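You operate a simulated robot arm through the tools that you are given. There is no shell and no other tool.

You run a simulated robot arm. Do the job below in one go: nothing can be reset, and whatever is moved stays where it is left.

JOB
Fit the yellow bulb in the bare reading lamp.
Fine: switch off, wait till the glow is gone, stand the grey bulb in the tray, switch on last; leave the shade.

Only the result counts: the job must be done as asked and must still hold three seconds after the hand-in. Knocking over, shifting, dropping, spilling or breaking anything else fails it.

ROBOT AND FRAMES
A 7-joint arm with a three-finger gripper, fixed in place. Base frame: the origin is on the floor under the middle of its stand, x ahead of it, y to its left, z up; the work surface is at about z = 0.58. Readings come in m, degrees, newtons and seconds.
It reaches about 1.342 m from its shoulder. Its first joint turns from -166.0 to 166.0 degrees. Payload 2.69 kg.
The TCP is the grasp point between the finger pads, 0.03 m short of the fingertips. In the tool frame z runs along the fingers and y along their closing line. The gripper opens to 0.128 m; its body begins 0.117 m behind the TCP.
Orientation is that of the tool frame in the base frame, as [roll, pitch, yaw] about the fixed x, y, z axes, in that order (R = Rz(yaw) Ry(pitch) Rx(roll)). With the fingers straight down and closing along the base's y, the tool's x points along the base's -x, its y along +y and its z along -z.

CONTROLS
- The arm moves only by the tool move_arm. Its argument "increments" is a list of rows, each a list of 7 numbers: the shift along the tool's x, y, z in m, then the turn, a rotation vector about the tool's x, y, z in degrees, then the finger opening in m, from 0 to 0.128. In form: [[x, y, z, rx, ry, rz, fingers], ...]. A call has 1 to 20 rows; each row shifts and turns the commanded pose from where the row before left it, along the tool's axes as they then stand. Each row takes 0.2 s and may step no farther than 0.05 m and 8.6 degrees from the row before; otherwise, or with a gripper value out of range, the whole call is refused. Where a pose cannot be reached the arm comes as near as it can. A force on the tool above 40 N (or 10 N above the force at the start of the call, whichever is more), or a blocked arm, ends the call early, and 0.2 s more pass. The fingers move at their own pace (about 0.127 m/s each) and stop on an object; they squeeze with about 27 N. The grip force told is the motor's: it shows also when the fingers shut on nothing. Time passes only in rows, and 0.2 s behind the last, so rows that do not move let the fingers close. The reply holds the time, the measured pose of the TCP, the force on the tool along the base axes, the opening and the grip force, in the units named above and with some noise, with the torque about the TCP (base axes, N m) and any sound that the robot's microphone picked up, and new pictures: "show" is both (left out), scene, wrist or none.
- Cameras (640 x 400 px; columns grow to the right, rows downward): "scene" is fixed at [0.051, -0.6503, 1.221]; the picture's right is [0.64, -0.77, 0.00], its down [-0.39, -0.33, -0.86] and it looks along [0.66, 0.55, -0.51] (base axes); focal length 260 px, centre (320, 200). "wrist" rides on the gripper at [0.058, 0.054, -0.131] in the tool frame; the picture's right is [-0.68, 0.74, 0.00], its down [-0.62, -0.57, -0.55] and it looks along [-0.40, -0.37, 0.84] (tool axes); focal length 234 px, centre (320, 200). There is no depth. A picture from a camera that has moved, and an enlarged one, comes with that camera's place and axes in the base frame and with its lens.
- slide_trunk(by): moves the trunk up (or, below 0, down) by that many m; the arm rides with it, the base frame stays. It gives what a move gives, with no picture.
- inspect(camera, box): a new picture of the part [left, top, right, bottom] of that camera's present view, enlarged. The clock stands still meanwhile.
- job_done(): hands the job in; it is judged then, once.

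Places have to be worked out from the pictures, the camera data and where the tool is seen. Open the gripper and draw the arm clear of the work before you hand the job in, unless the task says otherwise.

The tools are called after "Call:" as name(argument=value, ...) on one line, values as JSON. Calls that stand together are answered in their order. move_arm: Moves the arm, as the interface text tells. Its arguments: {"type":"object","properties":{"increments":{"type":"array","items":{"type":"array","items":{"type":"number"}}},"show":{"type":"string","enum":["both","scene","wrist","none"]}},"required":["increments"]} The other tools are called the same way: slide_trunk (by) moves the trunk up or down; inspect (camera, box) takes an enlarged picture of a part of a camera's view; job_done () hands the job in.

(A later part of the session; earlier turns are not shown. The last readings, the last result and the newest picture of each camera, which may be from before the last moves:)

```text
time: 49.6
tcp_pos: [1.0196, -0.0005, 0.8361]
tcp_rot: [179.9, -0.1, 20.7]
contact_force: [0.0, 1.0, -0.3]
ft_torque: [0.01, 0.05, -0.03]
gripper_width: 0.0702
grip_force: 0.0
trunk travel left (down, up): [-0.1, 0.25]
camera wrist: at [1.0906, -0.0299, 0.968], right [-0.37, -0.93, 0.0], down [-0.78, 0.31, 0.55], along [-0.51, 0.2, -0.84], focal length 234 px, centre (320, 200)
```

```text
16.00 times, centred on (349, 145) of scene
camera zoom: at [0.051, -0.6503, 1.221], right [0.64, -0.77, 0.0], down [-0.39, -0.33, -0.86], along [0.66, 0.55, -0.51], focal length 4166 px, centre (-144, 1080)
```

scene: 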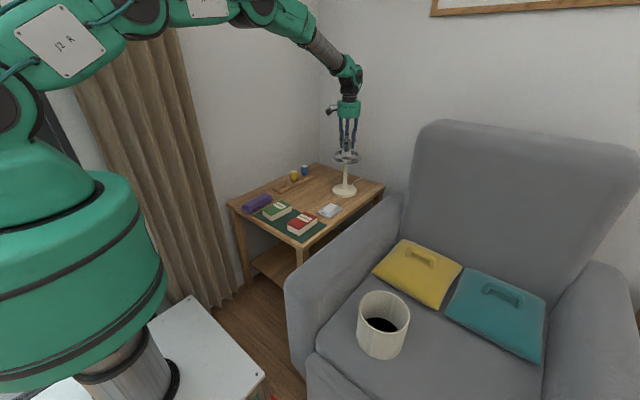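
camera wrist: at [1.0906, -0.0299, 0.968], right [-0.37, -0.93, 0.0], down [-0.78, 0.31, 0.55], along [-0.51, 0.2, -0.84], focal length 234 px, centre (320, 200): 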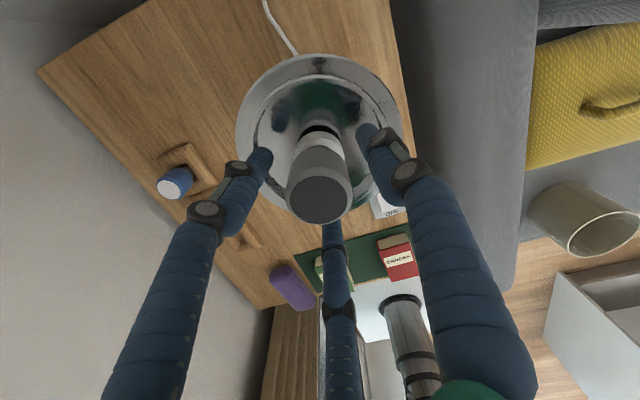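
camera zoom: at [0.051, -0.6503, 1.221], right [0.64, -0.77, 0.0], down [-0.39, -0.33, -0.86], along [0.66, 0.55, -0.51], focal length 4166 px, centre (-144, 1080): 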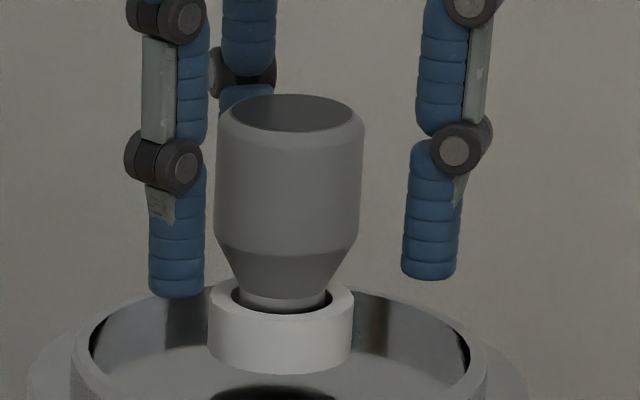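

At yaw 20.7° and centred on the bulb (1.0196, -0.0005). I'll close again and check the sideways force.

Call:
move_arm(increments=[[0, 0, 0, 0, 0, 0, 0.05], [0, 0, 0, 0, 0, 0, 0.0], [0, 0, 0, 0, 0, 0, 0.0], [0, 0, 0, 0, 0, 0, 0.0]], show="none")

```text
time: 50.6
tcp_pos: [1.0189, 0.0015, 0.8369]
tcp_rot: [179.9, 0.0, 21.0]
contact_force: [16.3, 3.3, -2.3]
ft_torque: [0.11, -0.47, 0.03]
gripper_width: 0.0403
grip_force: 27.0
trunk travel left (down, up): [-0.1, 0.25]
```

16 N sideways again, so I'll shift 1.8 mm in +x, then turn counterclockwise 56° with a slight rise.

Call:
move_arm(increments=[[0.0018, 0.0003, 0, 0, 0, 0, 0.0], [0, 0, -5e-05, 0, 0, -8, 0.0], [0, 0, -5e-05, 0, 0, -8, 0.0], [0, 0, -5e-05, 0, 0, -8, 0.0], [0, 0, -5e-05, 0, 0, -8, 0.0], [0, 0, -5e-05, 0, 0, -8, 0.0], [0, 0, -5e-05, 0, 0, -8, 0.0], [0, 0, -5e-05, 0, 0, -8, 0.0]], show="none")

```text
time: 52.4
tcp_pos: [1.0194, -0.0, 0.8361]
tcp_rot: [179.8, 0.0, 77.0]
contact_force: [1.7, 2.1, 6.4]
ft_torque: [0.12, -0.1, 0.0]
gripper_width: 0.04
grip_force: 26.5
trunk travel left (down, up): [-0.1, 0.25]
```

Forces are small and it turns freely. I'll continue with another 64°.

Call:
move_arm(increments=[[0, 0, -0.0005, 0, 0, -8, 0.0], [0, 0, -5e-05, 0, 0, -8, 0.0], [0, 0, -5e-05, 0, 0, -8, 0.0], [0, 0, -5e-05, 0, 0, -8, 0.0], [0, 0, -5e-05, 0, 0, -8, 0.0], [0, 0, -5e-05, 0, 0, -8, 0.0], [0, 0, -5e-05, 0, 0, -8, 0.0], [0, 0, -5e-05, 0, 0, -8, 0.0]], show="none")

Call:
inspect(camera="scene", box=[338, 134, 360, 156])

```text
time: 54.2
tcp_pos: [1.0204, -0.0001, 0.8375]
tcp_rot: [180.0, 0.1, 141.1]
contact_force: [-2.5, 9.5, 1.9]
ft_torque: [0.34, 0.09, 0.0]
gripper_width: 0.0404
grip_force: 27.3
trunk travel left (down, up): [-0.1, 0.25]
```

```text
16.00 times, centred on (349, 145) of scene
camera zoom: at [0.051, -0.6503, 1.221], right [0.64, -0.77, 0.0], down [-0.39, -0.33, -0.86], along [0.66, 0.55, -0.51], focal length 4166 px, centre (-144, 1080)
```

zoom: 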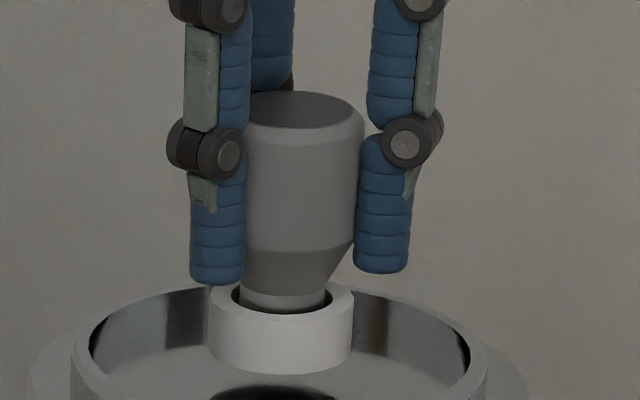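

Compared with the 84° picture, the bulb is clearly about 1.7 mm higher, so it's a right-hand thread of about 3 mm per turn. I'll keep unscrewing.

Call:
move_arm(increments=[[0, 0.001, -5e-05, 0, 0, -8, 0.0], [0, 0, -7e-05, 0, 0, -8, 0.0], [0, 0, -7e-05, 0, 0, -8, 0.0], [0, 0, -7e-05, 0, 0, -8, 0.0], [0, 0, -7e-05, 0, 0, -8, 0.0], [0, 0, -7e-05, 0, 0, -8, 0.0], [0, 0, -7e-05, 0, 0, -8, 0.0], [0, 0, -7e-05, 0, 0, -8, 0.0]], show="none")

```text
time: 56.0
tcp_pos: [1.0202, -0.0008, 0.8391]
tcp_rot: [-179.9, 0.1, -154.9]
contact_force: [-6.7, -4.3, -3.8]
ft_torque: [-0.1, 0.11, -0.04]
gripper_width: 0.0401
grip_force: 27.1
trunk travel left (down, up): [-0.1, 0.25]
```

Forces remain small. Continuing, now at yaw -155°.

Call:
move_arm(increments=[[0.0008, 0.0002, 0, 0, 0, -8, 0.0], [0, 0, -7e-05, 0, 0, -8, 0.0], [0, 0, -7e-05, 0, 0, -8, 0.0], [0, 0, -7e-05, 0, 0, -8, 0.0], [0, 0, -7e-05, 0, 0, -8, 0.0], [0, 0, -7e-05, 0, 0, -8, 0.0], [0, 0, -7e-05, 0, 0, -8, 0.0], [0, 0, -7e-05, 0, 0, -8, 0.0]], show="none")

Call:
inspect(camera="scene", box=[338, 134, 360, 156])

```text
time: 57.8
tcp_pos: [1.02, -0.0008, 0.8394]
tcp_rot: [-180.0, -0.1, -90.9]
contact_force: [5.3, -1.7, -7.1]
ft_torque: [0.02, -0.24, 0.02]
gripper_width: 0.04
grip_force: 27.0
trunk travel left (down, up): [-0.1, 0.25]
```

```text
16.00 times, centred on (349, 145) of scene
camera zoom: at [0.051, -0.6503, 1.221], right [0.64, -0.77, 0.0], down [-0.39, -0.33, -0.86], along [0.66, 0.55, -0.51], focal length 4166 px, centre (-144, 1080)
```

zoom: 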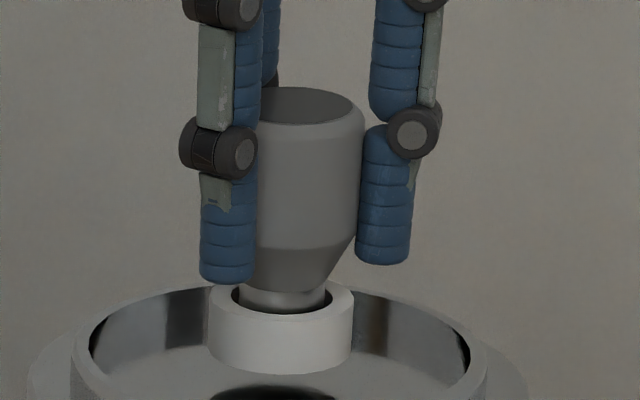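

The bulb keeps rising. I'll turn on to the wrist limit.

Call:
move_arm(increments=[[0.0002, -0.0006, 0.0003, 0, 0, -8, 0.0], [0, 0, -7e-05, 0, 0, -8, 0.0], [0, 0, -7e-05, 0, 0, -8, 0.0], [0, 0, -7e-05, 0, 0, -8, 0.0], [0, 0, -7e-05, 0, 0, -8, 0.0], [0, 0, -7e-05, 0, 0, -8, 0.0], [0, 0, -7e-05, 0, 0, -8, 0.0], [0, 0, -7e-05, 0, 0, -8, 0.0], [0, 0, -7e-05, 0, 0, -8, 0.0], [0, 0, -7e-05, 0, 0, -8, 0.0]], show="none")

Call:
inspect(camera="scene", box=[338, 134, 360, 156])

```text
time: 60.0
tcp_pos: [1.0197, 0.0005, 0.8408]
tcp_rot: [-180.0, -0.2, -10.9]
contact_force: [1.2, 3.2, -1.5]
ft_torque: [0.11, -0.07, -0.5]
gripper_width: 0.0404
grip_force: 27.4
trunk travel left (down, up): [-0.1, 0.25]
```

```text
16.00 times, centred on (349, 145) of scene
camera zoom: at [0.051, -0.6503, 1.221], right [0.64, -0.77, 0.0], down [-0.39, -0.33, -0.86], along [0.66, 0.55, -0.51], focal length 4166 px, centre (-144, 1080)
```

zoom: 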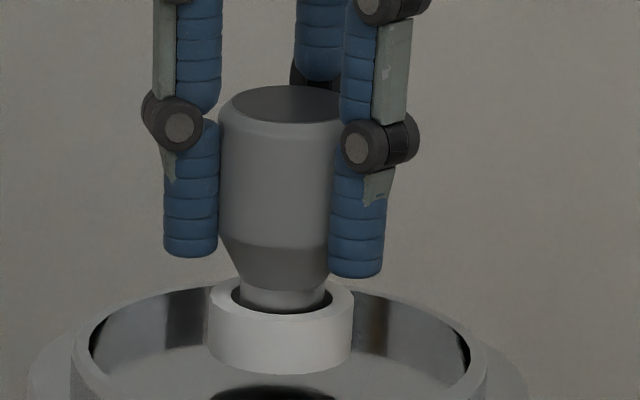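

A torque of -0.5 N·m has appeared, so the thread has reached its end stop after about 1⅓ turns. I'll ease the twist slightly and lift gently to see if the bulb comes free.

Call:
move_arm(increments=[[0, 0, -0.001, 0, 0, 3, 0.0], [0, 0, -0.0015, 0, 0, 0, 0.0], [0, 0, -0.0015, 0, 0, 0, 0.0], [0, 0, 0, 0, 0, 0, 0.0]], show="none")

Call:
inspect(camera="scene", box=[338, 134, 360, 156])

```text
time: 61.0
tcp_pos: [1.0214, 0.0011, 0.8441]
tcp_rot: [180.0, -0.1, -14.1]
contact_force: [0.1, -0.8, -0.6]
ft_torque: [0.01, 0.0, 0.03]
gripper_width: 0.0401
grip_force: 26.6
trunk travel left (down, up): [-0.1, 0.25]
```

```text
16.00 times, centred on (349, 145) of scene
camera zoom: at [0.051, -0.6503, 1.221], right [0.64, -0.77, 0.0], down [-0.39, -0.33, -0.86], along [0.66, 0.55, -0.51], focal length 4166 px, centre (-144, 1080)
```

zoom: 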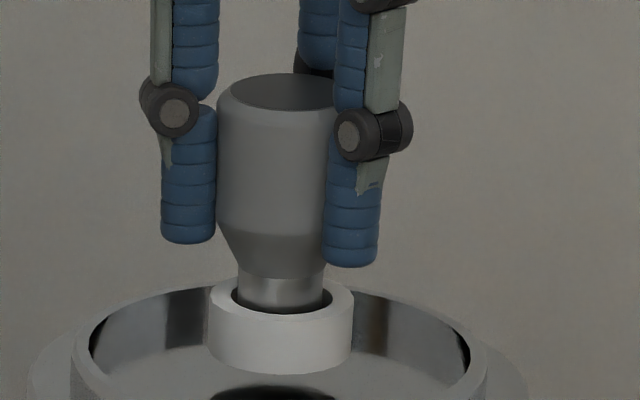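

The bulb is free: it rose with the gripper at zero force. I'll lift it straight out of the socket, slowly at first.

Call:
move_arm(increments=[[0, 0, -0.004, 0, 0, 0, 0.0], [0, 0, -0.006, 0, 0, 0, 0.0], [0, 0, -0.008, 0, 0, 0, 0.0], [0, 0, -0.01, 0, 0, 0, 0.0], [0, 0, -0.02, 0, 0, 0, 0.0], [0, 0, -0.03, 0, 0, 0, 0.0], [0, 0, -0.03, 0, 0, 0, 0.0], [0, 0, 0, 0, 0, 0, 0.0]], show="both")

Call:
inspect(camera="scene", box=[320, 100, 375, 170])

Call:
inspect(camera="wrist", box=[240, 80, 400, 240])

```text
time: 62.8
tcp_pos: [1.0216, 0.001, 0.9524]
tcp_rot: [180.0, 0.0, -13.9]
contact_force: [0.2, 0.0, -0.5]
ft_torque: [0.01, 0.0, 0.03]
gripper_width: 0.0401
grip_force: 27.1
trunk travel left (down, up): [-0.1, 0.25]
camera wrist: at [1.0636, -0.0655, 1.0836], right [-0.83, -0.55, 0.0], down [-0.46, 0.7, 0.55], along [-0.3, 0.46, -0.84], focal length 234 px, centre (320, 200)
```

scene: 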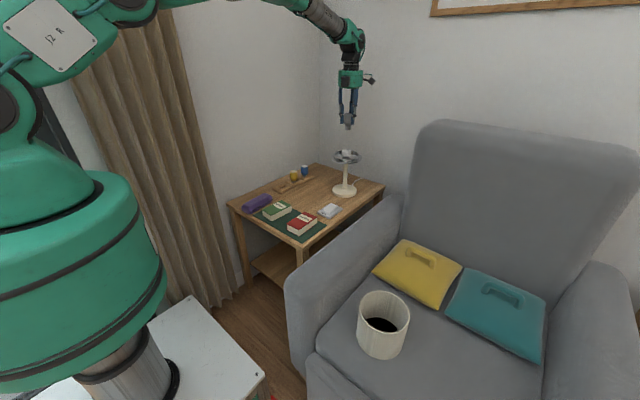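
wrist: 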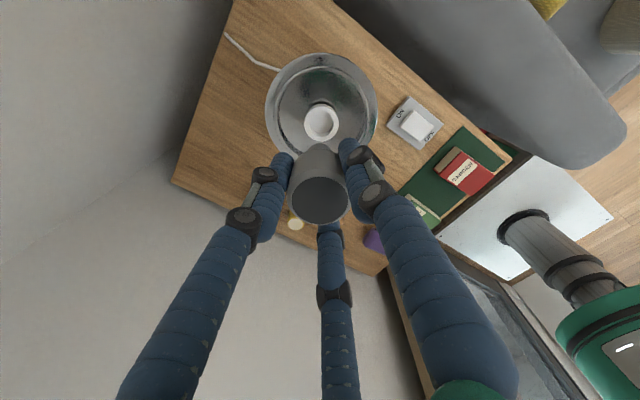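

```text
5.71 times, centred on (348, 135) of scene
camera zoom: at [0.051, -0.6503, 1.221], right [0.64, -0.77, 0.0], down [-0.39, -0.33, -0.86], along [0.66, 0.55, -0.51], focal length 1488 px, centre (163, 571)
```

zoom: 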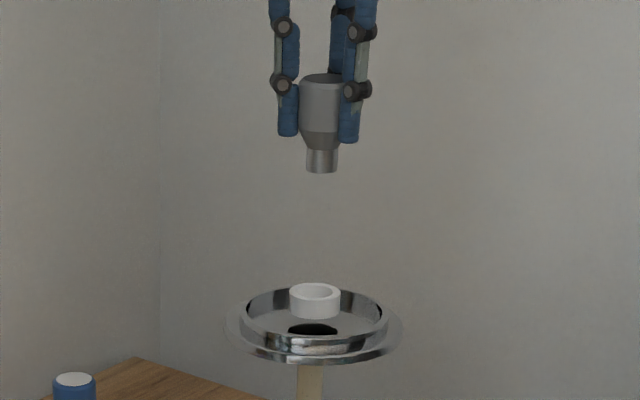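

```text
2.50 times, centred on (320, 160) of wrist
camera zoom: at [1.0636, -0.0655, 1.0836], right [-0.83, -0.55, 0.0], down [-0.46, 0.7, 0.55], along [-0.3, 0.46, -0.84], focal length 585 px, centre (320, 300)
```

zoom: 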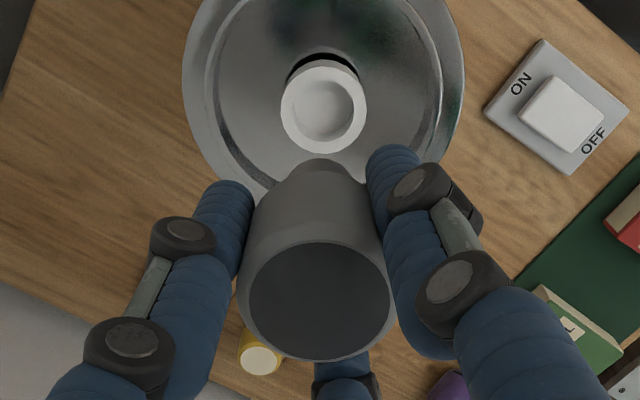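

The grey bulb is out; its bottom is about 5 cm below the TCP. I'll turn the gripper to yaw -90° so the fingers will clear the yellow bulb at release, before carrying it to the empty slot.

Call:
move_arm(increments=[[0, 0, 0, 0, 0, 7.61, 0.0], [0, 0, 0, 0, 0, 7.61, 0.0], [0, 0, 0, 0, 0, 7.61, 0.0], [0, 0, 0, 0, 0, 7.61, 0.0], [0, 0, 0, 0, 0, 7.61, 0.0], [0, 0, 0, 0, 0, 7.61, 0.0], [0, 0, 0, 0, 0, 7.61, 0.0], [0, 0, 0, 0, 0, 7.61, 0.0], [0, 0, 0, 0, 0, 7.61, 0.0], [0, 0, 0, 0, 0, 7.61, 0.0], [0, 0, 0, 0, 0, 0, 0.0]], show="wrist")

Call:
inspect(camera="scene", box=[320, 100, 375, 170])

```text
time: 65.2
tcp_pos: [1.0189, -0.0001, 0.9514]
tcp_rot: [-180.0, -0.1, -90.1]
contact_force: [0.1, 0.2, -0.5]
ft_torque: [-0.02, 0.01, 0.04]
gripper_width: 0.0403
grip_force: 27.2
trunk travel left (down, up): [-0.1, 0.25]
camera wrist: at [0.9647, -0.0589, 1.0827], right [-0.73, 0.68, 0.0], down [0.57, 0.61, 0.55], along [0.37, 0.4, -0.84], focal length 234 px, centre (320, 200)
```

wrist: 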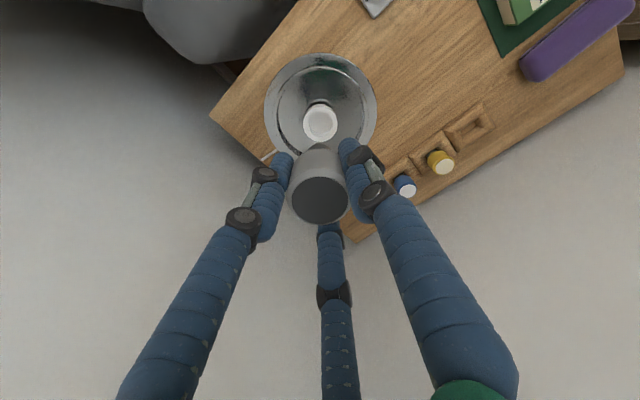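

```text
5.71 times, centred on (348, 135) of scene
camera zoom: at [0.051, -0.6503, 1.221], right [0.64, -0.77, 0.0], down [-0.39, -0.33, -0.86], along [0.66, 0.55, -0.51], focal length 1488 px, centre (163, 571)
```

zoom: 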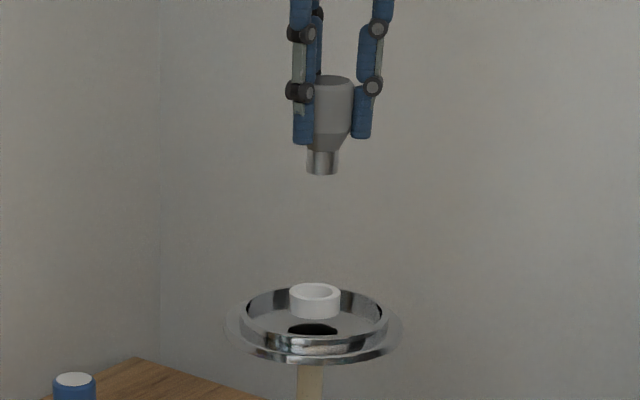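

The bulb hangs nearly straight with its cap on the TCP axis. I'll carry it over the empty slot at (0.832, 0.2605) and come down to TCP z≈0.80 for a look.

Call:
move_arm(increments=[[-0.03258, 0.02336, 0, 0, 0, 0, 0.0], [-0.03258, 0.02336, 0, 0, 0, 0, 0.0], [-0.03258, 0.02336, 0, 0, 0, 0, 0.0], [-0.03258, 0.02336, 0, 0, 0, 0, 0.0], [-0.03258, 0.02336, 0, 0, 0, 0, 0.0], [-0.03258, 0.02336, 0, 0, 0, 0, 0.0], [-0.03258, 0.02336, 0, 0, 0, 0, 0.0], [-0.03258, 0.02336, 0, 0, 0, 0, 0.0], [0, 0, 0.0375, 0, 0, 0, 0.0], [0, 0, 0.0375, 0, 0, 0, 0.0], [0, 0, 0.0375, 0, 0, 0, 0.0], [0, 0, 0.0375, 0, 0, 0, 0.0], [0, 0, 0, 0, 0, 0, 0.0]], show="both")

Call:
inspect(camera="wrist", box=[240, 60, 400, 240])

Call:
inspect(camera="scene", box=[260, 130, 320, 200])

```text
time: 68.0
tcp_pos: [0.8354, 0.2598, 0.8013]
tcp_rot: [179.9, -0.1, -90.1]
contact_force: [0.4, 0.1, -1.4]
ft_torque: [-0.02, 0.02, 0.0]
gripper_width: 0.0404
grip_force: 26.9
trunk travel left (down, up): [-0.1, 0.25]
camera wrist: at [0.7788, 0.2007, 0.9324], right [-0.73, 0.68, 0.0], down [0.57, 0.62, 0.55], along [0.37, 0.4, -0.84], focal length 234 px, centre (320, 200)
```

scene: 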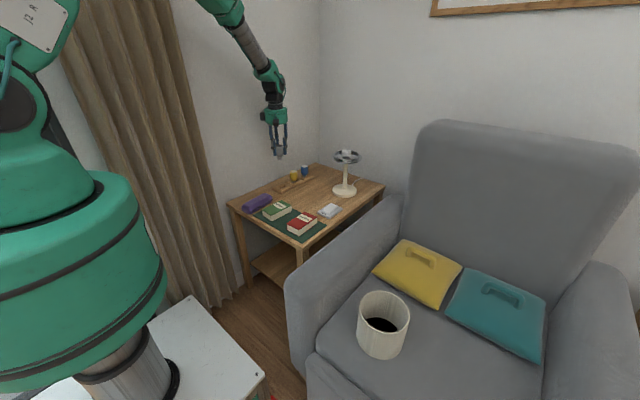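
wrist: 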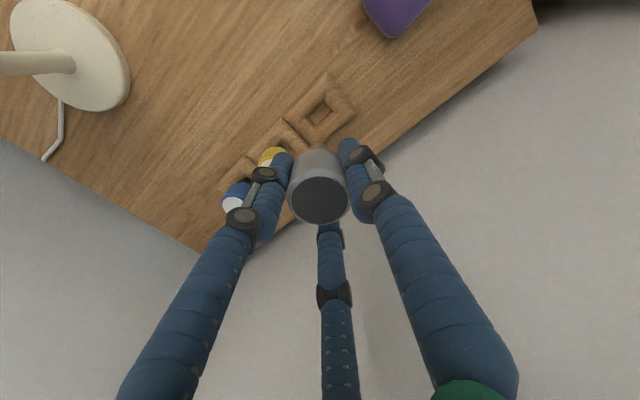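

```text
2.22 times, centred on (320, 150) of wrist
camera zoom: at [0.7788, 0.2007, 0.9324], right [-0.73, 0.68, 0.0], down [0.57, 0.62, 0.55], along [0.37, 0.4, -0.84], focal length 520 px, centre (320, 311)
```

zoom: 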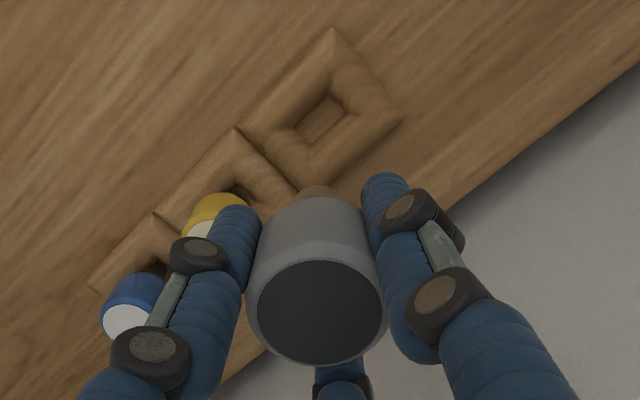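

```text
5.71 times, centred on (290, 165) of scene
camera zoom: at [0.051, -0.6503, 1.221], right [0.64, -0.77, 0.0], down [-0.39, -0.33, -0.86], along [0.66, 0.55, -0.51], focal length 1488 px, centre (491, 400)
```

zoom: 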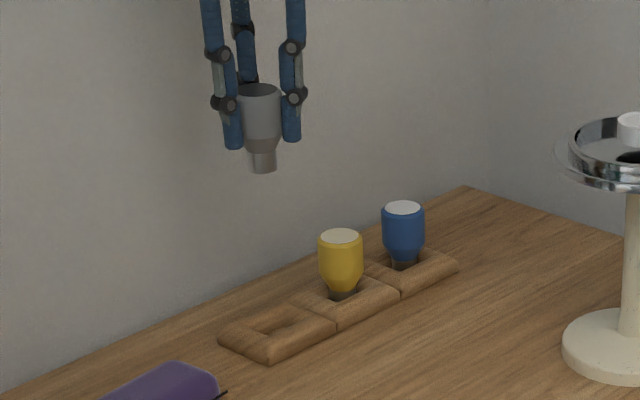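

The slot centre is about (-2.7, -2.2) mm from the TCP, and the cap is on the TCP axis. I'll correct and lower until the cap is just above the tray.

Call:
move_arm(increments=[[0.0022, 0.0026, 0.02, 0, 0, 0, 0.0], [0, 0, 0.035, 0, 0, 0, 0.0], [0, 0, 0.035, 0, 0, 0, 0.0], [0, 0, 0.03, 0, 0, 0, 0.0], [0, 0, 0.015, 0, 0, 0, 0.0], [0, 0, 0, 0, 0, 0, 0.0]], show="both")

Call:
inspect(camera="wrist", box=[240, 60, 400, 240])

Call:
inspect(camera="scene", box=[268, 160, 308, 200])

```text
time: 69.4
tcp_pos: [0.8324, 0.2592, 0.6678]
tcp_rot: [-179.9, -0.1, -90.1]
contact_force: [-0.8, 0.1, -0.5]
ft_torque: [-0.02, 0.04, 0.0]
gripper_width: 0.0403
grip_force: 27.0
trunk travel left (down, up): [-0.1, 0.25]
camera wrist: at [0.7774, 0.2003, 0.799], right [-0.73, 0.68, 0.0], down [0.57, 0.61, 0.55], along [0.37, 0.4, -0.84], focal length 234 px, centre (320, 200)
```

scene: 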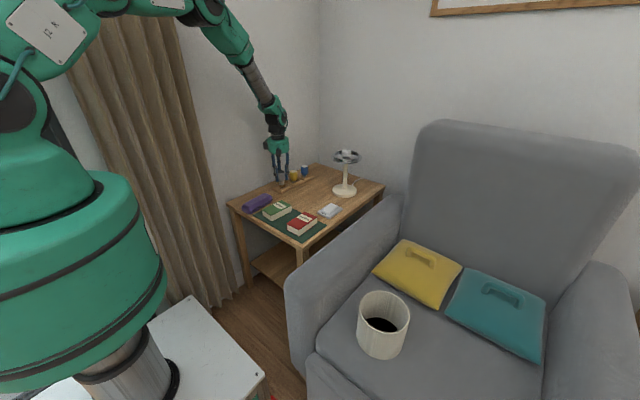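
wrist: 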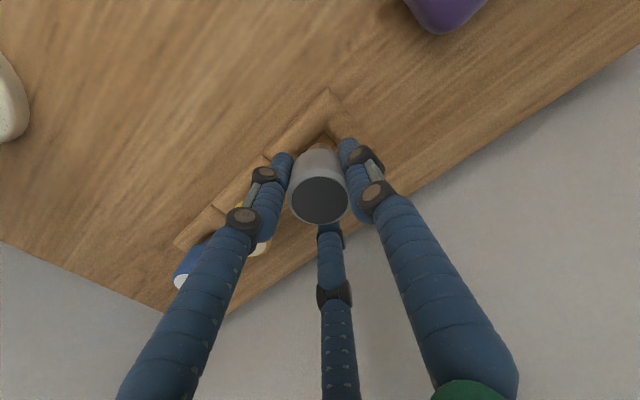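

```text
2.22 times, centred on (320, 150) of wrist
camera zoom: at [0.7774, 0.2003, 0.799], right [-0.73, 0.68, 0.0], down [0.57, 0.61, 0.55], along [0.37, 0.4, -0.84], focal length 520 px, centre (320, 311)
```

zoom: 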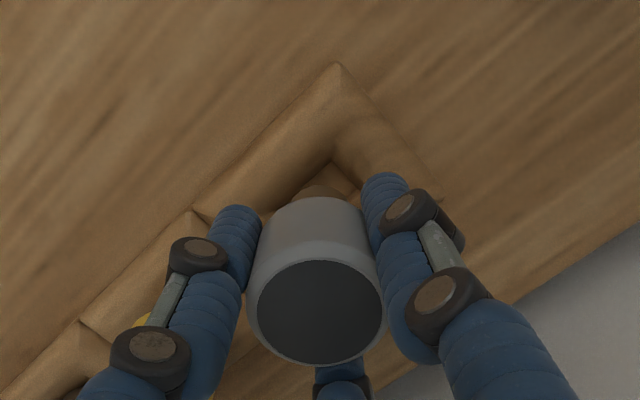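

```text
10.00 times, centred on (288, 180) of scene
camera zoom: at [0.051, -0.6503, 1.221], right [0.64, -0.77, 0.0], down [-0.39, -0.33, -0.86], along [0.66, 0.55, -0.51], focal length 2603 px, centre (640, 400)
```

zoom: 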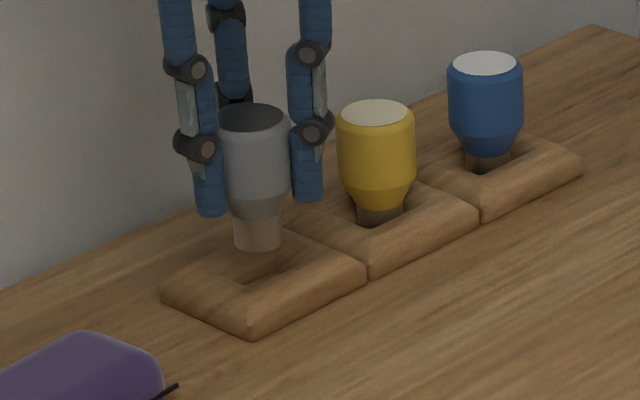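

The cap is lined up over the slot in both views. I'll lower slowly and watch for the contact force.

Call:
move_arm(increments=[[0, 0, 0.008, 0, 0, 0, 0.0], [0, 0, 0.006, 0, 0, 0, 0.0], [0, 0, 0.004, 0, 0, 0, 0.0], [0, 0, 0.002, 0, 0, 0, 0.0], [0, 0, 0.002, 0, 0, 0, 0.0]], show="none")

Call:
inspect(camera="scene", box=[268, 160, 308, 200])

```text
time: 70.6
tcp_pos: [0.832, 0.2598, 0.6454]
tcp_rot: [-179.8, 0.0, -90.2]
contact_force: [-0.3, 0.3, 0.3]
ft_torque: [-0.02, 0.0, 0.01]
gripper_width: 0.04
grip_force: 27.2
trunk travel left (down, up): [-0.1, 0.25]
```

```text
10.00 times, centred on (288, 180) of scene
camera zoom: at [0.051, -0.6503, 1.221], right [0.64, -0.77, 0.0], down [-0.39, -0.33, -0.86], along [0.66, 0.55, -0.51], focal length 2603 px, centre (640, 400)
```

zoom: 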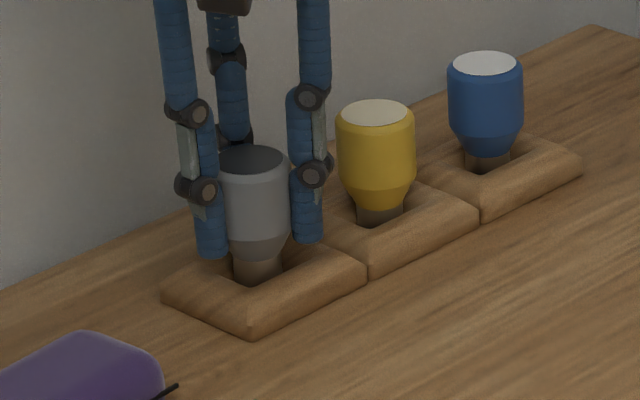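

The cap is inside the slot, with about 3–4 mm to go. Lowering in 1 mm steps until contact.

Call:
move_arm(increments=[[0, 0, 0.001, 0, 0, 0, 0.0], [0, 0, 0.001, 0, 0, 0, 0.0], [0, 0, 0.001, 0, 0, 0, 0.0]], show="none")

```text
time: 71.4
tcp_pos: [0.8314, 0.2591, 0.6424]
tcp_rot: [-179.8, -0.1, -90.0]
contact_force: [0.4, 0.3, -0.5]
ft_torque: [0.0, -0.01, 0.0]
gripper_width: 0.04
grip_force: 27.3
trunk travel left (down, up): [-0.1, 0.25]
```

Call:
move_arm(increments=[[0, 0, 0.001, 0, 0, 0, 0.0], [0, 0, 0.001, 0, 0, 0, 0.0]], show="none")

Call:
inspect(camera="scene", box=[268, 160, 308, 200])

```text
time: 72.0
tcp_pos: [0.8309, 0.2588, 0.6398]
tcp_rot: [-179.8, -0.1, -90.1]
contact_force: [-1.0, -0.2, 2.5]
ft_torque: [0.02, 0.05, 0.03]
gripper_width: 0.0403
grip_force: 27.0
trunk travel left (down, up): [-0.1, 0.25]
```

```text
10.00 times, centred on (288, 180) of scene
camera zoom: at [0.051, -0.6503, 1.221], right [0.64, -0.77, 0.0], down [-0.39, -0.33, -0.86], along [0.66, 0.55, -0.51], focal length 2603 px, centre (640, 400)
```

zoom: 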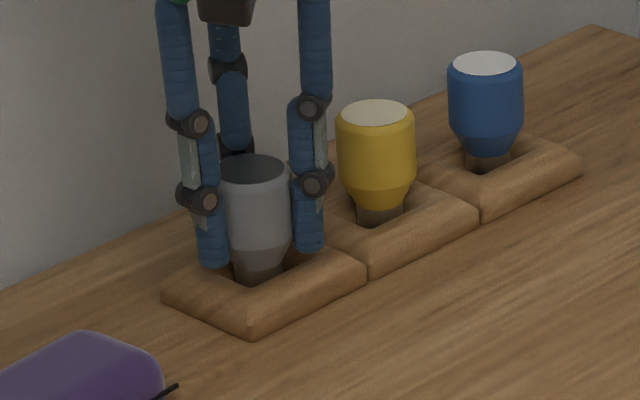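

Contact at TCP z≈0.640 with 2.5 N, and the bulb's top matches its expected seated height. I'll open slowly in small steps.

Call:
move_arm(increments=[[0, 0, 0, 0, 0, 0, 0.043], [0, 0, 0, 0, 0, 0, 0.046], [0, 0, 0, 0, 0, 0, 0.05], [0, 0, 0, 0, 0, 0, 0.056], [0, 0, 0, 0, 0, 0, 0.062], [0, 0, 0, 0, 0, 0, 0.066], [0, 0, 0, 0, 0, 0, 0.066]], show="wrist")

Call:
inspect(camera="scene", box=[268, 160, 308, 200])

Call:
inspect(camera="wrist", box=[220, 100, 420, 300])

```text
time: 73.6
tcp_pos: [0.831, 0.2597, 0.6395]
tcp_rot: [-179.9, 0.0, -90.1]
contact_force: [0.0, 0.7, 0.0]
ft_torque: [0.02, 0.03, 0.0]
gripper_width: 0.0661
grip_force: 0.0
trunk travel left (down, up): [-0.1, 0.25]
camera wrist: at [0.7761, 0.2007, 0.7707], right [-0.73, 0.68, 0.0], down [0.57, 0.62, 0.55], along [0.37, 0.4, -0.84], focal length 234 px, centre (320, 200)
```

wrist: 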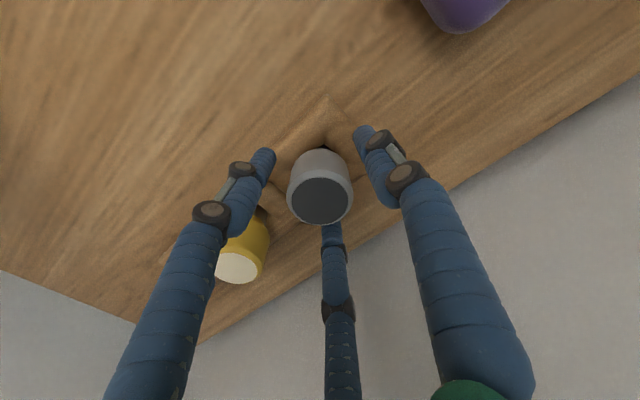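

```text
10.00 times, centred on (288, 180) of scene
camera zoom: at [0.051, -0.6503, 1.221], right [0.64, -0.77, 0.0], down [-0.39, -0.33, -0.86], along [0.66, 0.55, -0.51], focal length 2603 px, centre (640, 400)
```

zoom: 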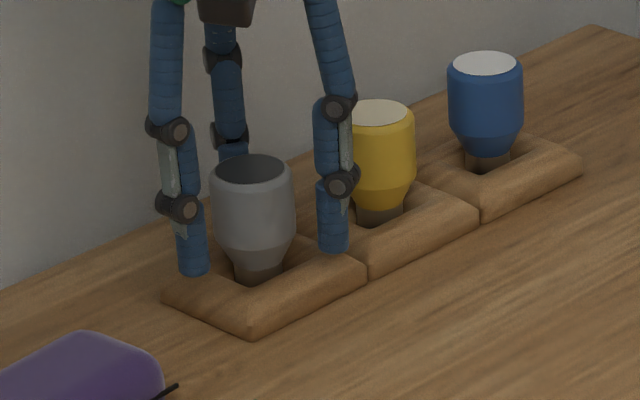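

```text
2.00 times, centred on (320, 200) of wrist
camera zoom: at [0.7761, 0.2007, 0.7707], right [-0.73, 0.68, 0.0], down [0.57, 0.62, 0.55], along [0.37, 0.4, -0.84], focal length 468 px, centre (320, 200)
```

zoom: 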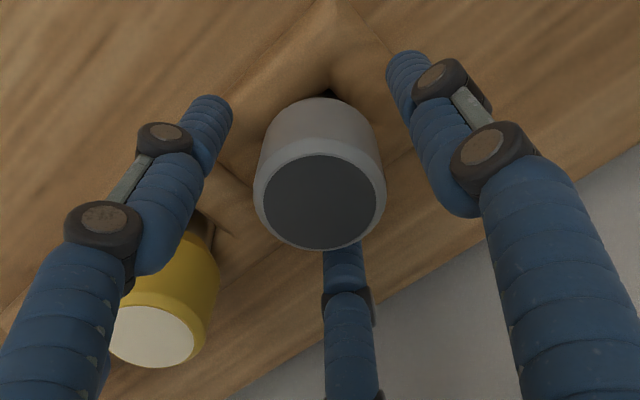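

The grey bulb stands upright in the slot and the fingers are clear of everything. I'll raise straight up.

Call:
move_arm(increments=[[0, 0, -0.01, 0, 0, 0, 0.066], [0, 0, -0.02, 0, 0, 0, 0.066], [0, 0, -0.03, 0, 0, 0, 0.066], [0, 0, -0.04, 0, 0, 0, 0.066], [0, 0, -0.04, 0, 0, 0, 0.066], [0, 0, 0, 0, 0, 0, 0.066]], show="wrist")

Call:
inspect(camera="scene", box=[268, 155, 318, 200])

Call:
inspect(camera="wrist", box=[220, 80, 380, 240])

```text
time: 75.0
tcp_pos: [0.8296, 0.2581, 0.7803]
tcp_rot: [-179.9, 0.1, -90.1]
contact_force: [0.1, 0.1, 0.5]
ft_torque: [-0.01, 0.0, -0.03]
gripper_width: 0.0659
grip_force: 0.0
trunk travel left (down, up): [-0.1, 0.25]
camera wrist: at [0.7744, 0.2008, 0.9112], right [-0.73, 0.68, 0.0], down [0.57, 0.61, 0.55], along [0.37, 0.4, -0.84], focal length 234 px, centre (320, 200)
```

wrist: 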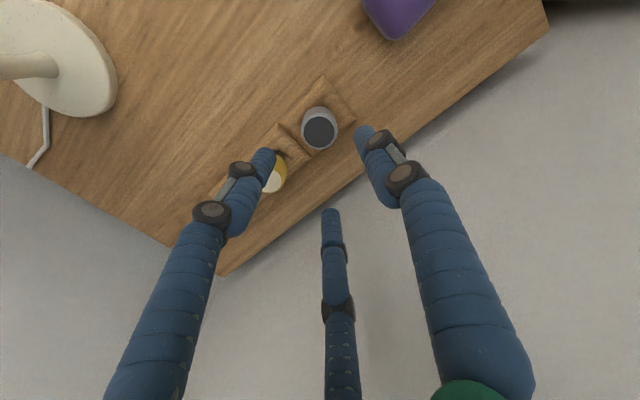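

```text
8.89 times, centred on (293, 178) of scene
camera zoom: at [0.051, -0.6503, 1.221], right [0.64, -0.77, 0.0], down [-0.39, -0.33, -0.86], along [0.66, 0.55, -0.51], focal length 2314 px, centre (560, 400)
```

zoom: 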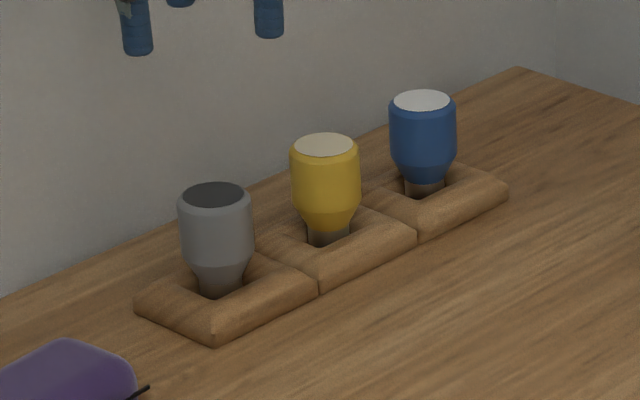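

```text
2.50 times, centred on (300, 160) of wrist
camera zoom: at [0.7744, 0.2008, 0.9112], right [-0.73, 0.68, 0.0], down [0.57, 0.61, 0.55], along [0.37, 0.4, -0.84], focal length 585 px, centre (370, 300)
```

zoom: 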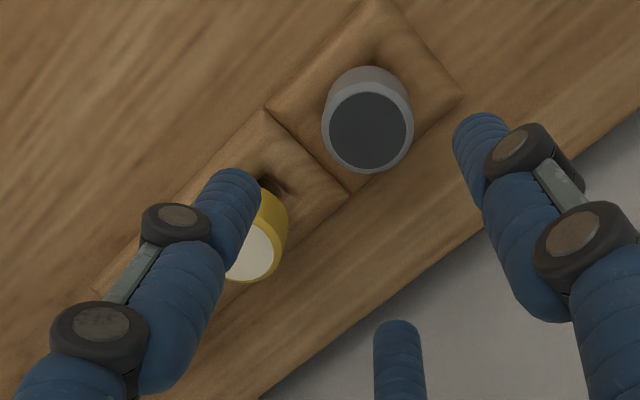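

The grey bulb is standing properly in its slot. Next I'll rotate to yaw -60° (fingers at +y and ±x diagonals, so neighbours are clear) and move above the yellow bulb at about (0.918, 0.260).

Call:
move_arm(increments=[[0, 0, 0, 0, 0, -7.5, 0.066], [0, 0, 0, 0, 0, -7.5, 0.066], [0, 0, 0, 0, 0, -7.5, 0.066], [0, 0, 0, 0, 0, -7.5, 0.066], [0.02115, -0.0386, 0, 0, 0, 0, 0.066], [0.02115, -0.0386, 0, 0, 0, 0, 0.066], [0, 0, 0, 0, 0, 0, 0.066]], show="wrist")

Call:
inspect(camera="scene", box=[268, 140, 328, 200])

Call:
inspect(camera="wrist", box=[220, 80, 420, 240])

```text
time: 76.6
tcp_pos: [0.9205, 0.2584, 0.7808]
tcp_rot: [180.0, -0.1, -60.0]
contact_force: [0.6, -0.2, -0.9]
ft_torque: [0.01, -0.04, 0.0]
gripper_width: 0.066
grip_force: 0.1
trunk travel left (down, up): [-0.1, 0.25]
camera wrist: at [0.9009, 0.1808, 0.9129], right [-0.98, 0.22, 0.0], down [0.18, 0.82, 0.55], along [0.12, 0.53, -0.84], focal length 234 px, centre (320, 200)
```

wrist: 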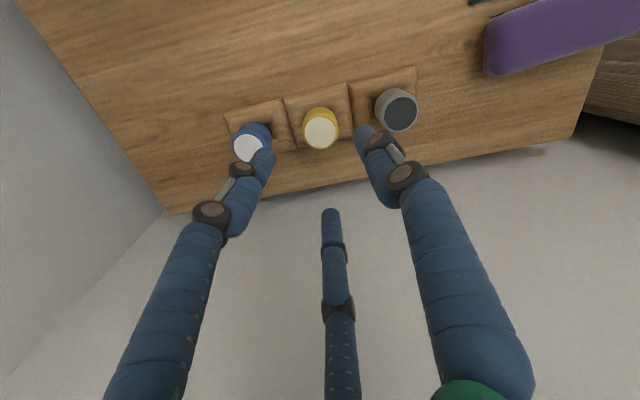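

```text
6.67 times, centred on (298, 170) of scene
camera zoom: at [0.051, -0.6503, 1.221], right [0.64, -0.77, 0.0], down [-0.39, -0.33, -0.86], along [0.66, 0.55, -0.51], focal length 1736 px, centre (467, 400)
```

zoom: 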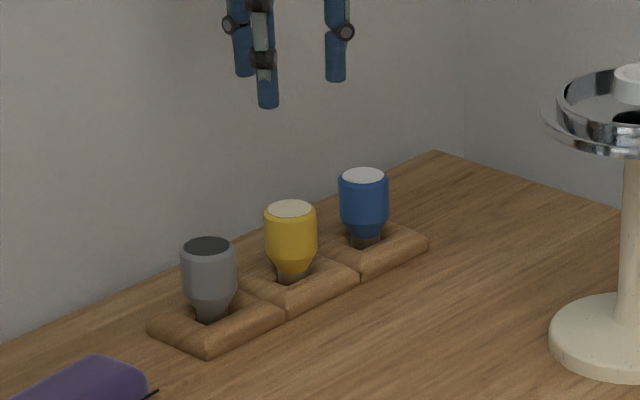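

```text
2.50 times, centred on (320, 160) of wrist
camera zoom: at [0.9009, 0.1808, 0.9129], right [-0.98, 0.22, 0.0], down [0.18, 0.82, 0.55], along [0.12, 0.53, -0.84], focal length 585 px, centre (320, 300)
```

zoom: 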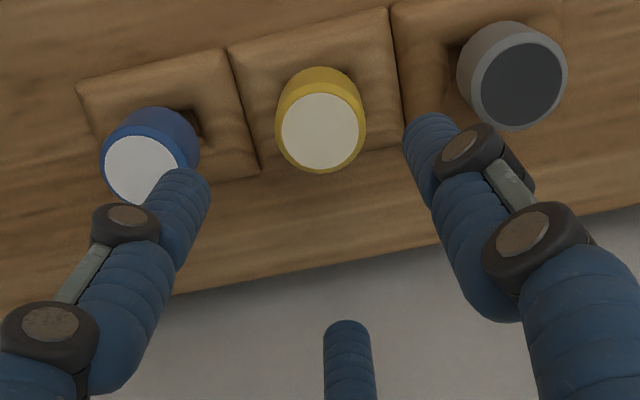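

The yellow bulb's axis measures about (0.9185, 0.259), within 2 mm of the TCP. I'll descend to just above its top and recheck centring.

Call:
move_arm(increments=[[-0.0005, 0.0014, 0.03, 0, 0, 0, 0.066], [0, 0, 0.04, 0, 0, 0, 0.066], [0, 0, 0.015, 0, 0, 0, 0.066], [0, 0, 0, 0, 0, 0, 0.066]], show="wrist")

Call:
inspect(camera="scene", box=[273, 150, 318, 195])

Call:
inspect(camera="wrist", box=[220, 100, 420, 260])

```text
time: 77.6
tcp_pos: [0.915, 0.2575, 0.6954]
tcp_rot: [-179.9, -0.1, -60.1]
contact_force: [0.0, -0.2, 0.0]
ft_torque: [-0.03, 0.05, 0.03]
gripper_width: 0.0663
grip_force: 0.1
trunk travel left (down, up): [-0.1, 0.25]
camera wrist: at [0.8965, 0.1806, 0.8267], right [-0.98, 0.22, 0.0], down [0.18, 0.82, 0.55], along [0.12, 0.53, -0.84], focal length 234 px, centre (320, 200)
```

wrist: 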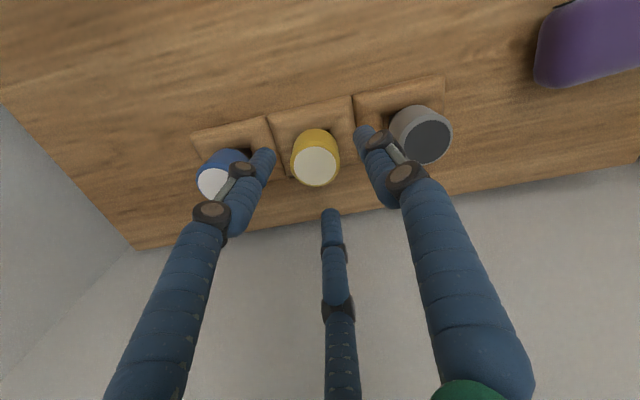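

```text
8.89 times, centred on (296, 172) of scene
camera zoom: at [0.051, -0.6503, 1.221], right [0.64, -0.77, 0.0], down [-0.39, -0.33, -0.86], along [0.66, 0.55, -0.51], focal length 2314 px, centre (538, 444)
```

zoom: 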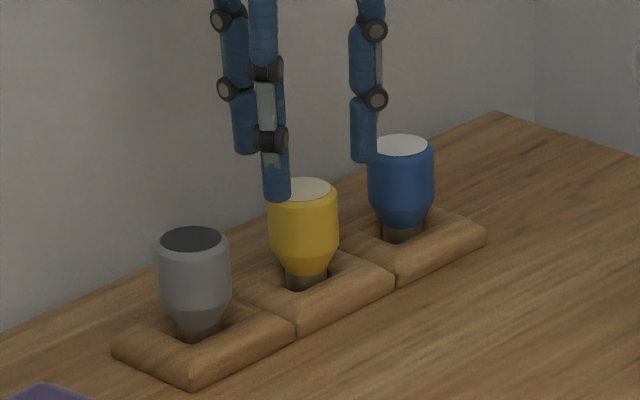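

```text
2.50 times, centred on (320, 180) of wrist
camera zoom: at [0.8965, 0.1806, 0.8267], right [-0.98, 0.22, 0.0], down [0.18, 0.82, 0.55], along [0.12, 0.53, -0.84], focal length 585 px, centre (320, 250)
```

zoom: 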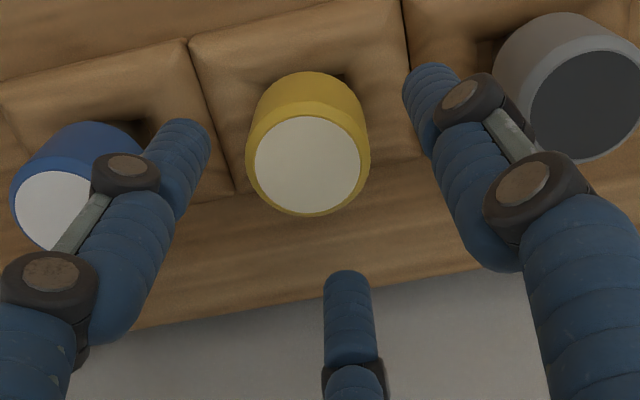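

The yellow bulb sits about (+3.2, -0.9) mm from the TCP. I'll correct that and descend around it to TCP z≈0.641.

Call:
move_arm(increments=[[0.0024, -0.0023, 0, 0, 0, 0, 0.066], [0, 0, 0.015, 0, 0, 0, 0.066], [0, 0, 0.015, 0, 0, 0, 0.066], [0, 0, 0.015, 0, 0, 0, 0.066], [0, 0, 0.008, 0, 0, 0, 0.066], [0, 0, 0, 0, 0, 0, 0.066]], show="wrist")

Call:
inspect(camera="scene", box=[273, 150, 318, 195])

Call:
inspect(camera="wrist", box=[220, 120, 420, 280])

```text
time: 79.0
tcp_pos: [0.9219, 0.2597, 0.6424]
tcp_rot: [-180.0, -0.1, -60.1]
contact_force: [0.3, 0.5, -0.7]
ft_torque: [0.0, 0.0, -0.04]
gripper_width: 0.066
grip_force: 0.2
trunk travel left (down, up): [-0.1, 0.25]
camera wrist: at [0.9023, 0.1819, 0.7736], right [-0.98, 0.22, 0.0], down [0.18, 0.82, 0.55], along [0.12, 0.53, -0.84], focal length 234 px, centre (320, 200)
```

wrist: 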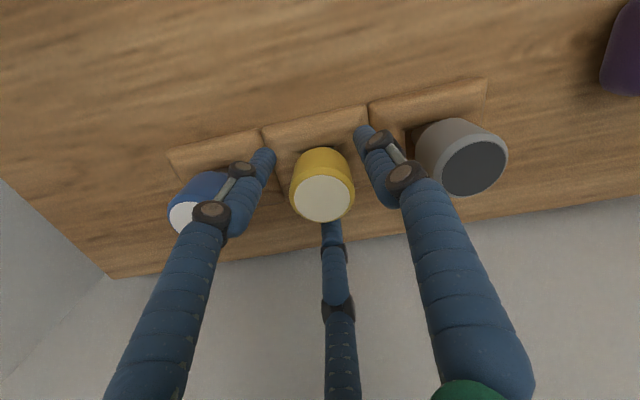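

```text
8.89 times, centred on (296, 172) of scene
camera zoom: at [0.051, -0.6503, 1.221], right [0.64, -0.77, 0.0], down [-0.39, -0.33, -0.86], along [0.66, 0.55, -0.51], focal length 2314 px, centre (538, 444)
```

zoom: 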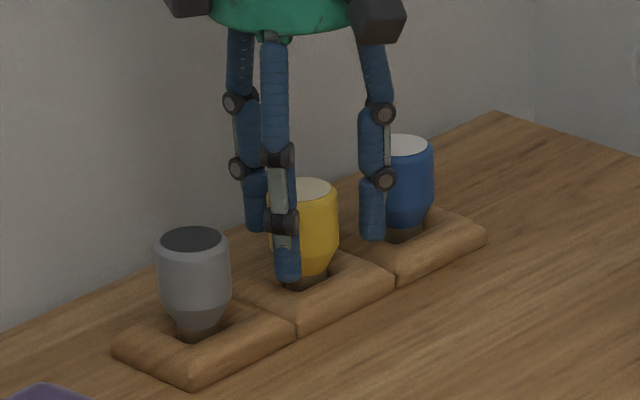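

```text
2.50 times, centred on (320, 200) of wrist
camera zoom: at [0.9023, 0.1819, 0.7736], right [-0.98, 0.22, 0.0], down [0.18, 0.82, 0.55], along [0.12, 0.53, -0.84], focal length 585 px, centre (320, 200)
```

zoom: 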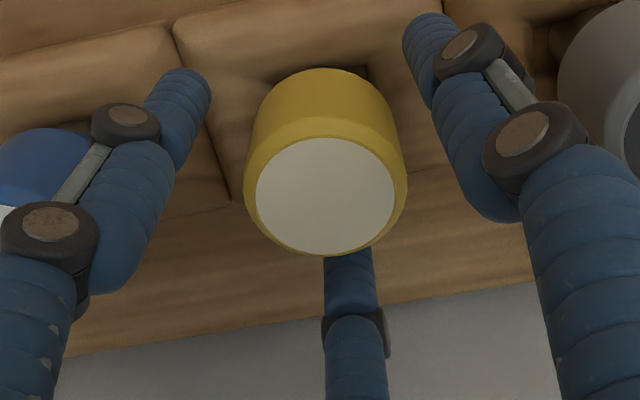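

The bulb is about (-2, -2.5) mm from the gripper centre by comparison with how a centred bulb looks in the wrist view. I'll correct that and narrow to 0.052 to recheck.

Call:
move_arm(increments=[[0.0012, 0.003, 0, 0, 0, 0, 0.066], [0, 0, 0, 0, 0, 0, 0.058], [0, 0, 0, 0, 0, 0, 0.052], [0, 0, 0, 0, 0, 0, 0.052]], show="wrist")

Call:
inspect(camera="scene", box=[280, 160, 310, 190])

Call:
inspect(camera="wrist", box=[220, 120, 420, 280])

```text
time: 80.0
tcp_pos: [0.9193, 0.2556, 0.6423]
tcp_rot: [-179.9, -0.1, -60.0]
contact_force: [-0.7, -0.6, 0.1]
ft_torque: [-0.03, 0.01, -0.01]
gripper_width: 0.052
grip_force: 0.0
trunk travel left (down, up): [-0.1, 0.25]
camera wrist: at [0.9006, 0.1789, 0.7735], right [-0.98, 0.22, 0.0], down [0.18, 0.82, 0.55], along [0.12, 0.53, -0.84], focal length 234 px, centre (320, 200)
```

wrist: 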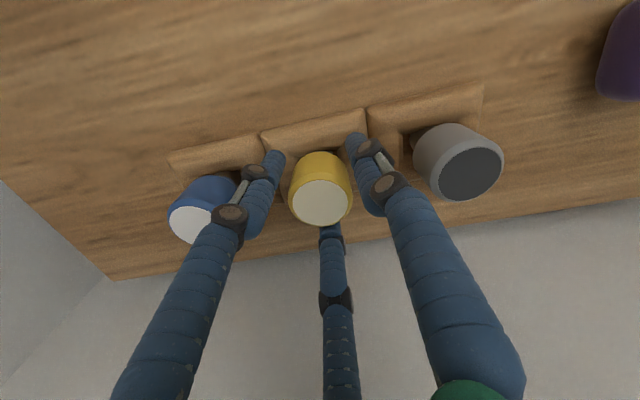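

```text
13.33 times, centred on (295, 175) of scene
camera zoom: at [0.051, -0.6503, 1.221], right [0.64, -0.77, 0.0], down [-0.39, -0.33, -0.86], along [0.66, 0.55, -0.51], focal length 3471 px, centre (653, 533)
```

zoom: 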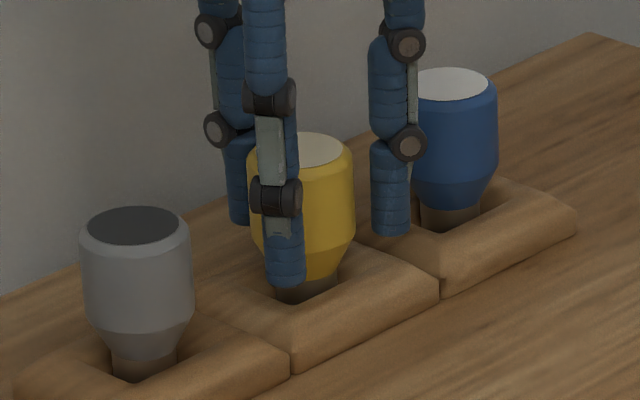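

```text
2.50 times, centred on (320, 200) of wrist
camera zoom: at [0.9006, 0.1789, 0.7735], right [-0.98, 0.22, 0.0], down [0.18, 0.82, 0.55], along [0.12, 0.53, -0.84], focal length 585 px, centre (320, 200)
```

zoom: 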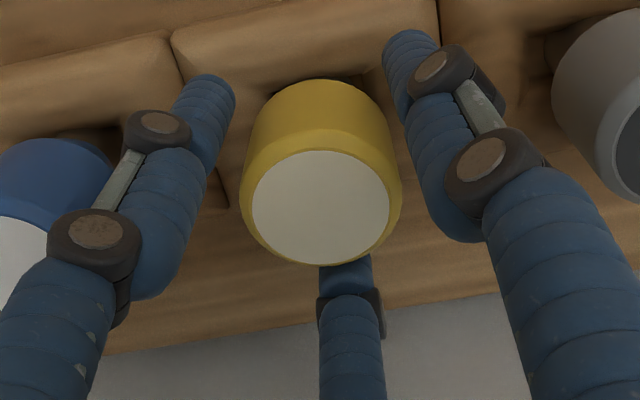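

Now centred within about 1 mm in both views. Closing on the yellow bulb.

Call:
move_arm(increments=[[0, 0, 0, 0, 0, 0, 0.047], [0, 0, 0, 0, 0, 0, 0.043], [0, 0, 0, 0, 0, 0, 0.035], [0, 0, 0, 0, 0, 0, 0.0], [0, 0, 0, 0, 0, 0, 0.0], [0, 0, 0, 0, 0, 0, 0.0]], show="none")

Call:
inspect(camera="scene", box=[280, 160, 310, 190])

Call:
inspect(camera="wrist", box=[220, 120, 420, 280])

```text
time: 81.4
tcp_pos: [0.9199, 0.255, 0.6426]
tcp_rot: [180.0, -0.1, -60.1]
contact_force: [-0.8, -0.2, -0.4]
ft_torque: [-0.02, 0.02, 0.03]
gripper_width: 0.0404
grip_force: 27.0
trunk travel left (down, up): [-0.1, 0.25]
```

```text
13.33 times, centred on (295, 175) of scene
camera zoom: at [0.051, -0.6503, 1.221], right [0.64, -0.77, 0.0], down [-0.39, -0.33, -0.86], along [0.66, 0.55, -0.51], focal length 3471 px, centre (653, 533)
```

zoom: 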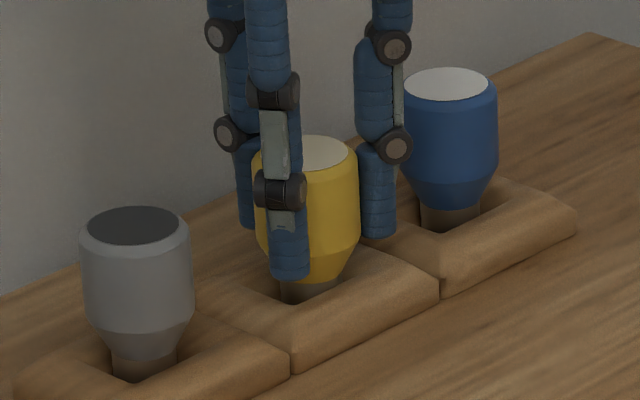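

```text
2.50 times, centred on (320, 200) of wrist
camera zoom: at [0.9006, 0.179, 0.7735], right [-0.98, 0.22, 0.0], down [0.18, 0.82, 0.55], along [0.12, 0.53, -0.84], focal length 585 px, centre (320, 200)
```

zoom: 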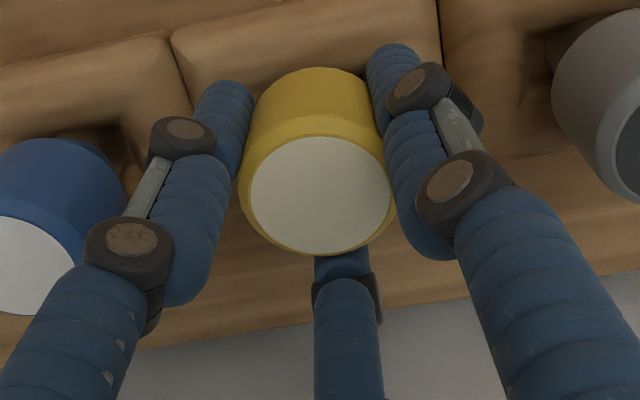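

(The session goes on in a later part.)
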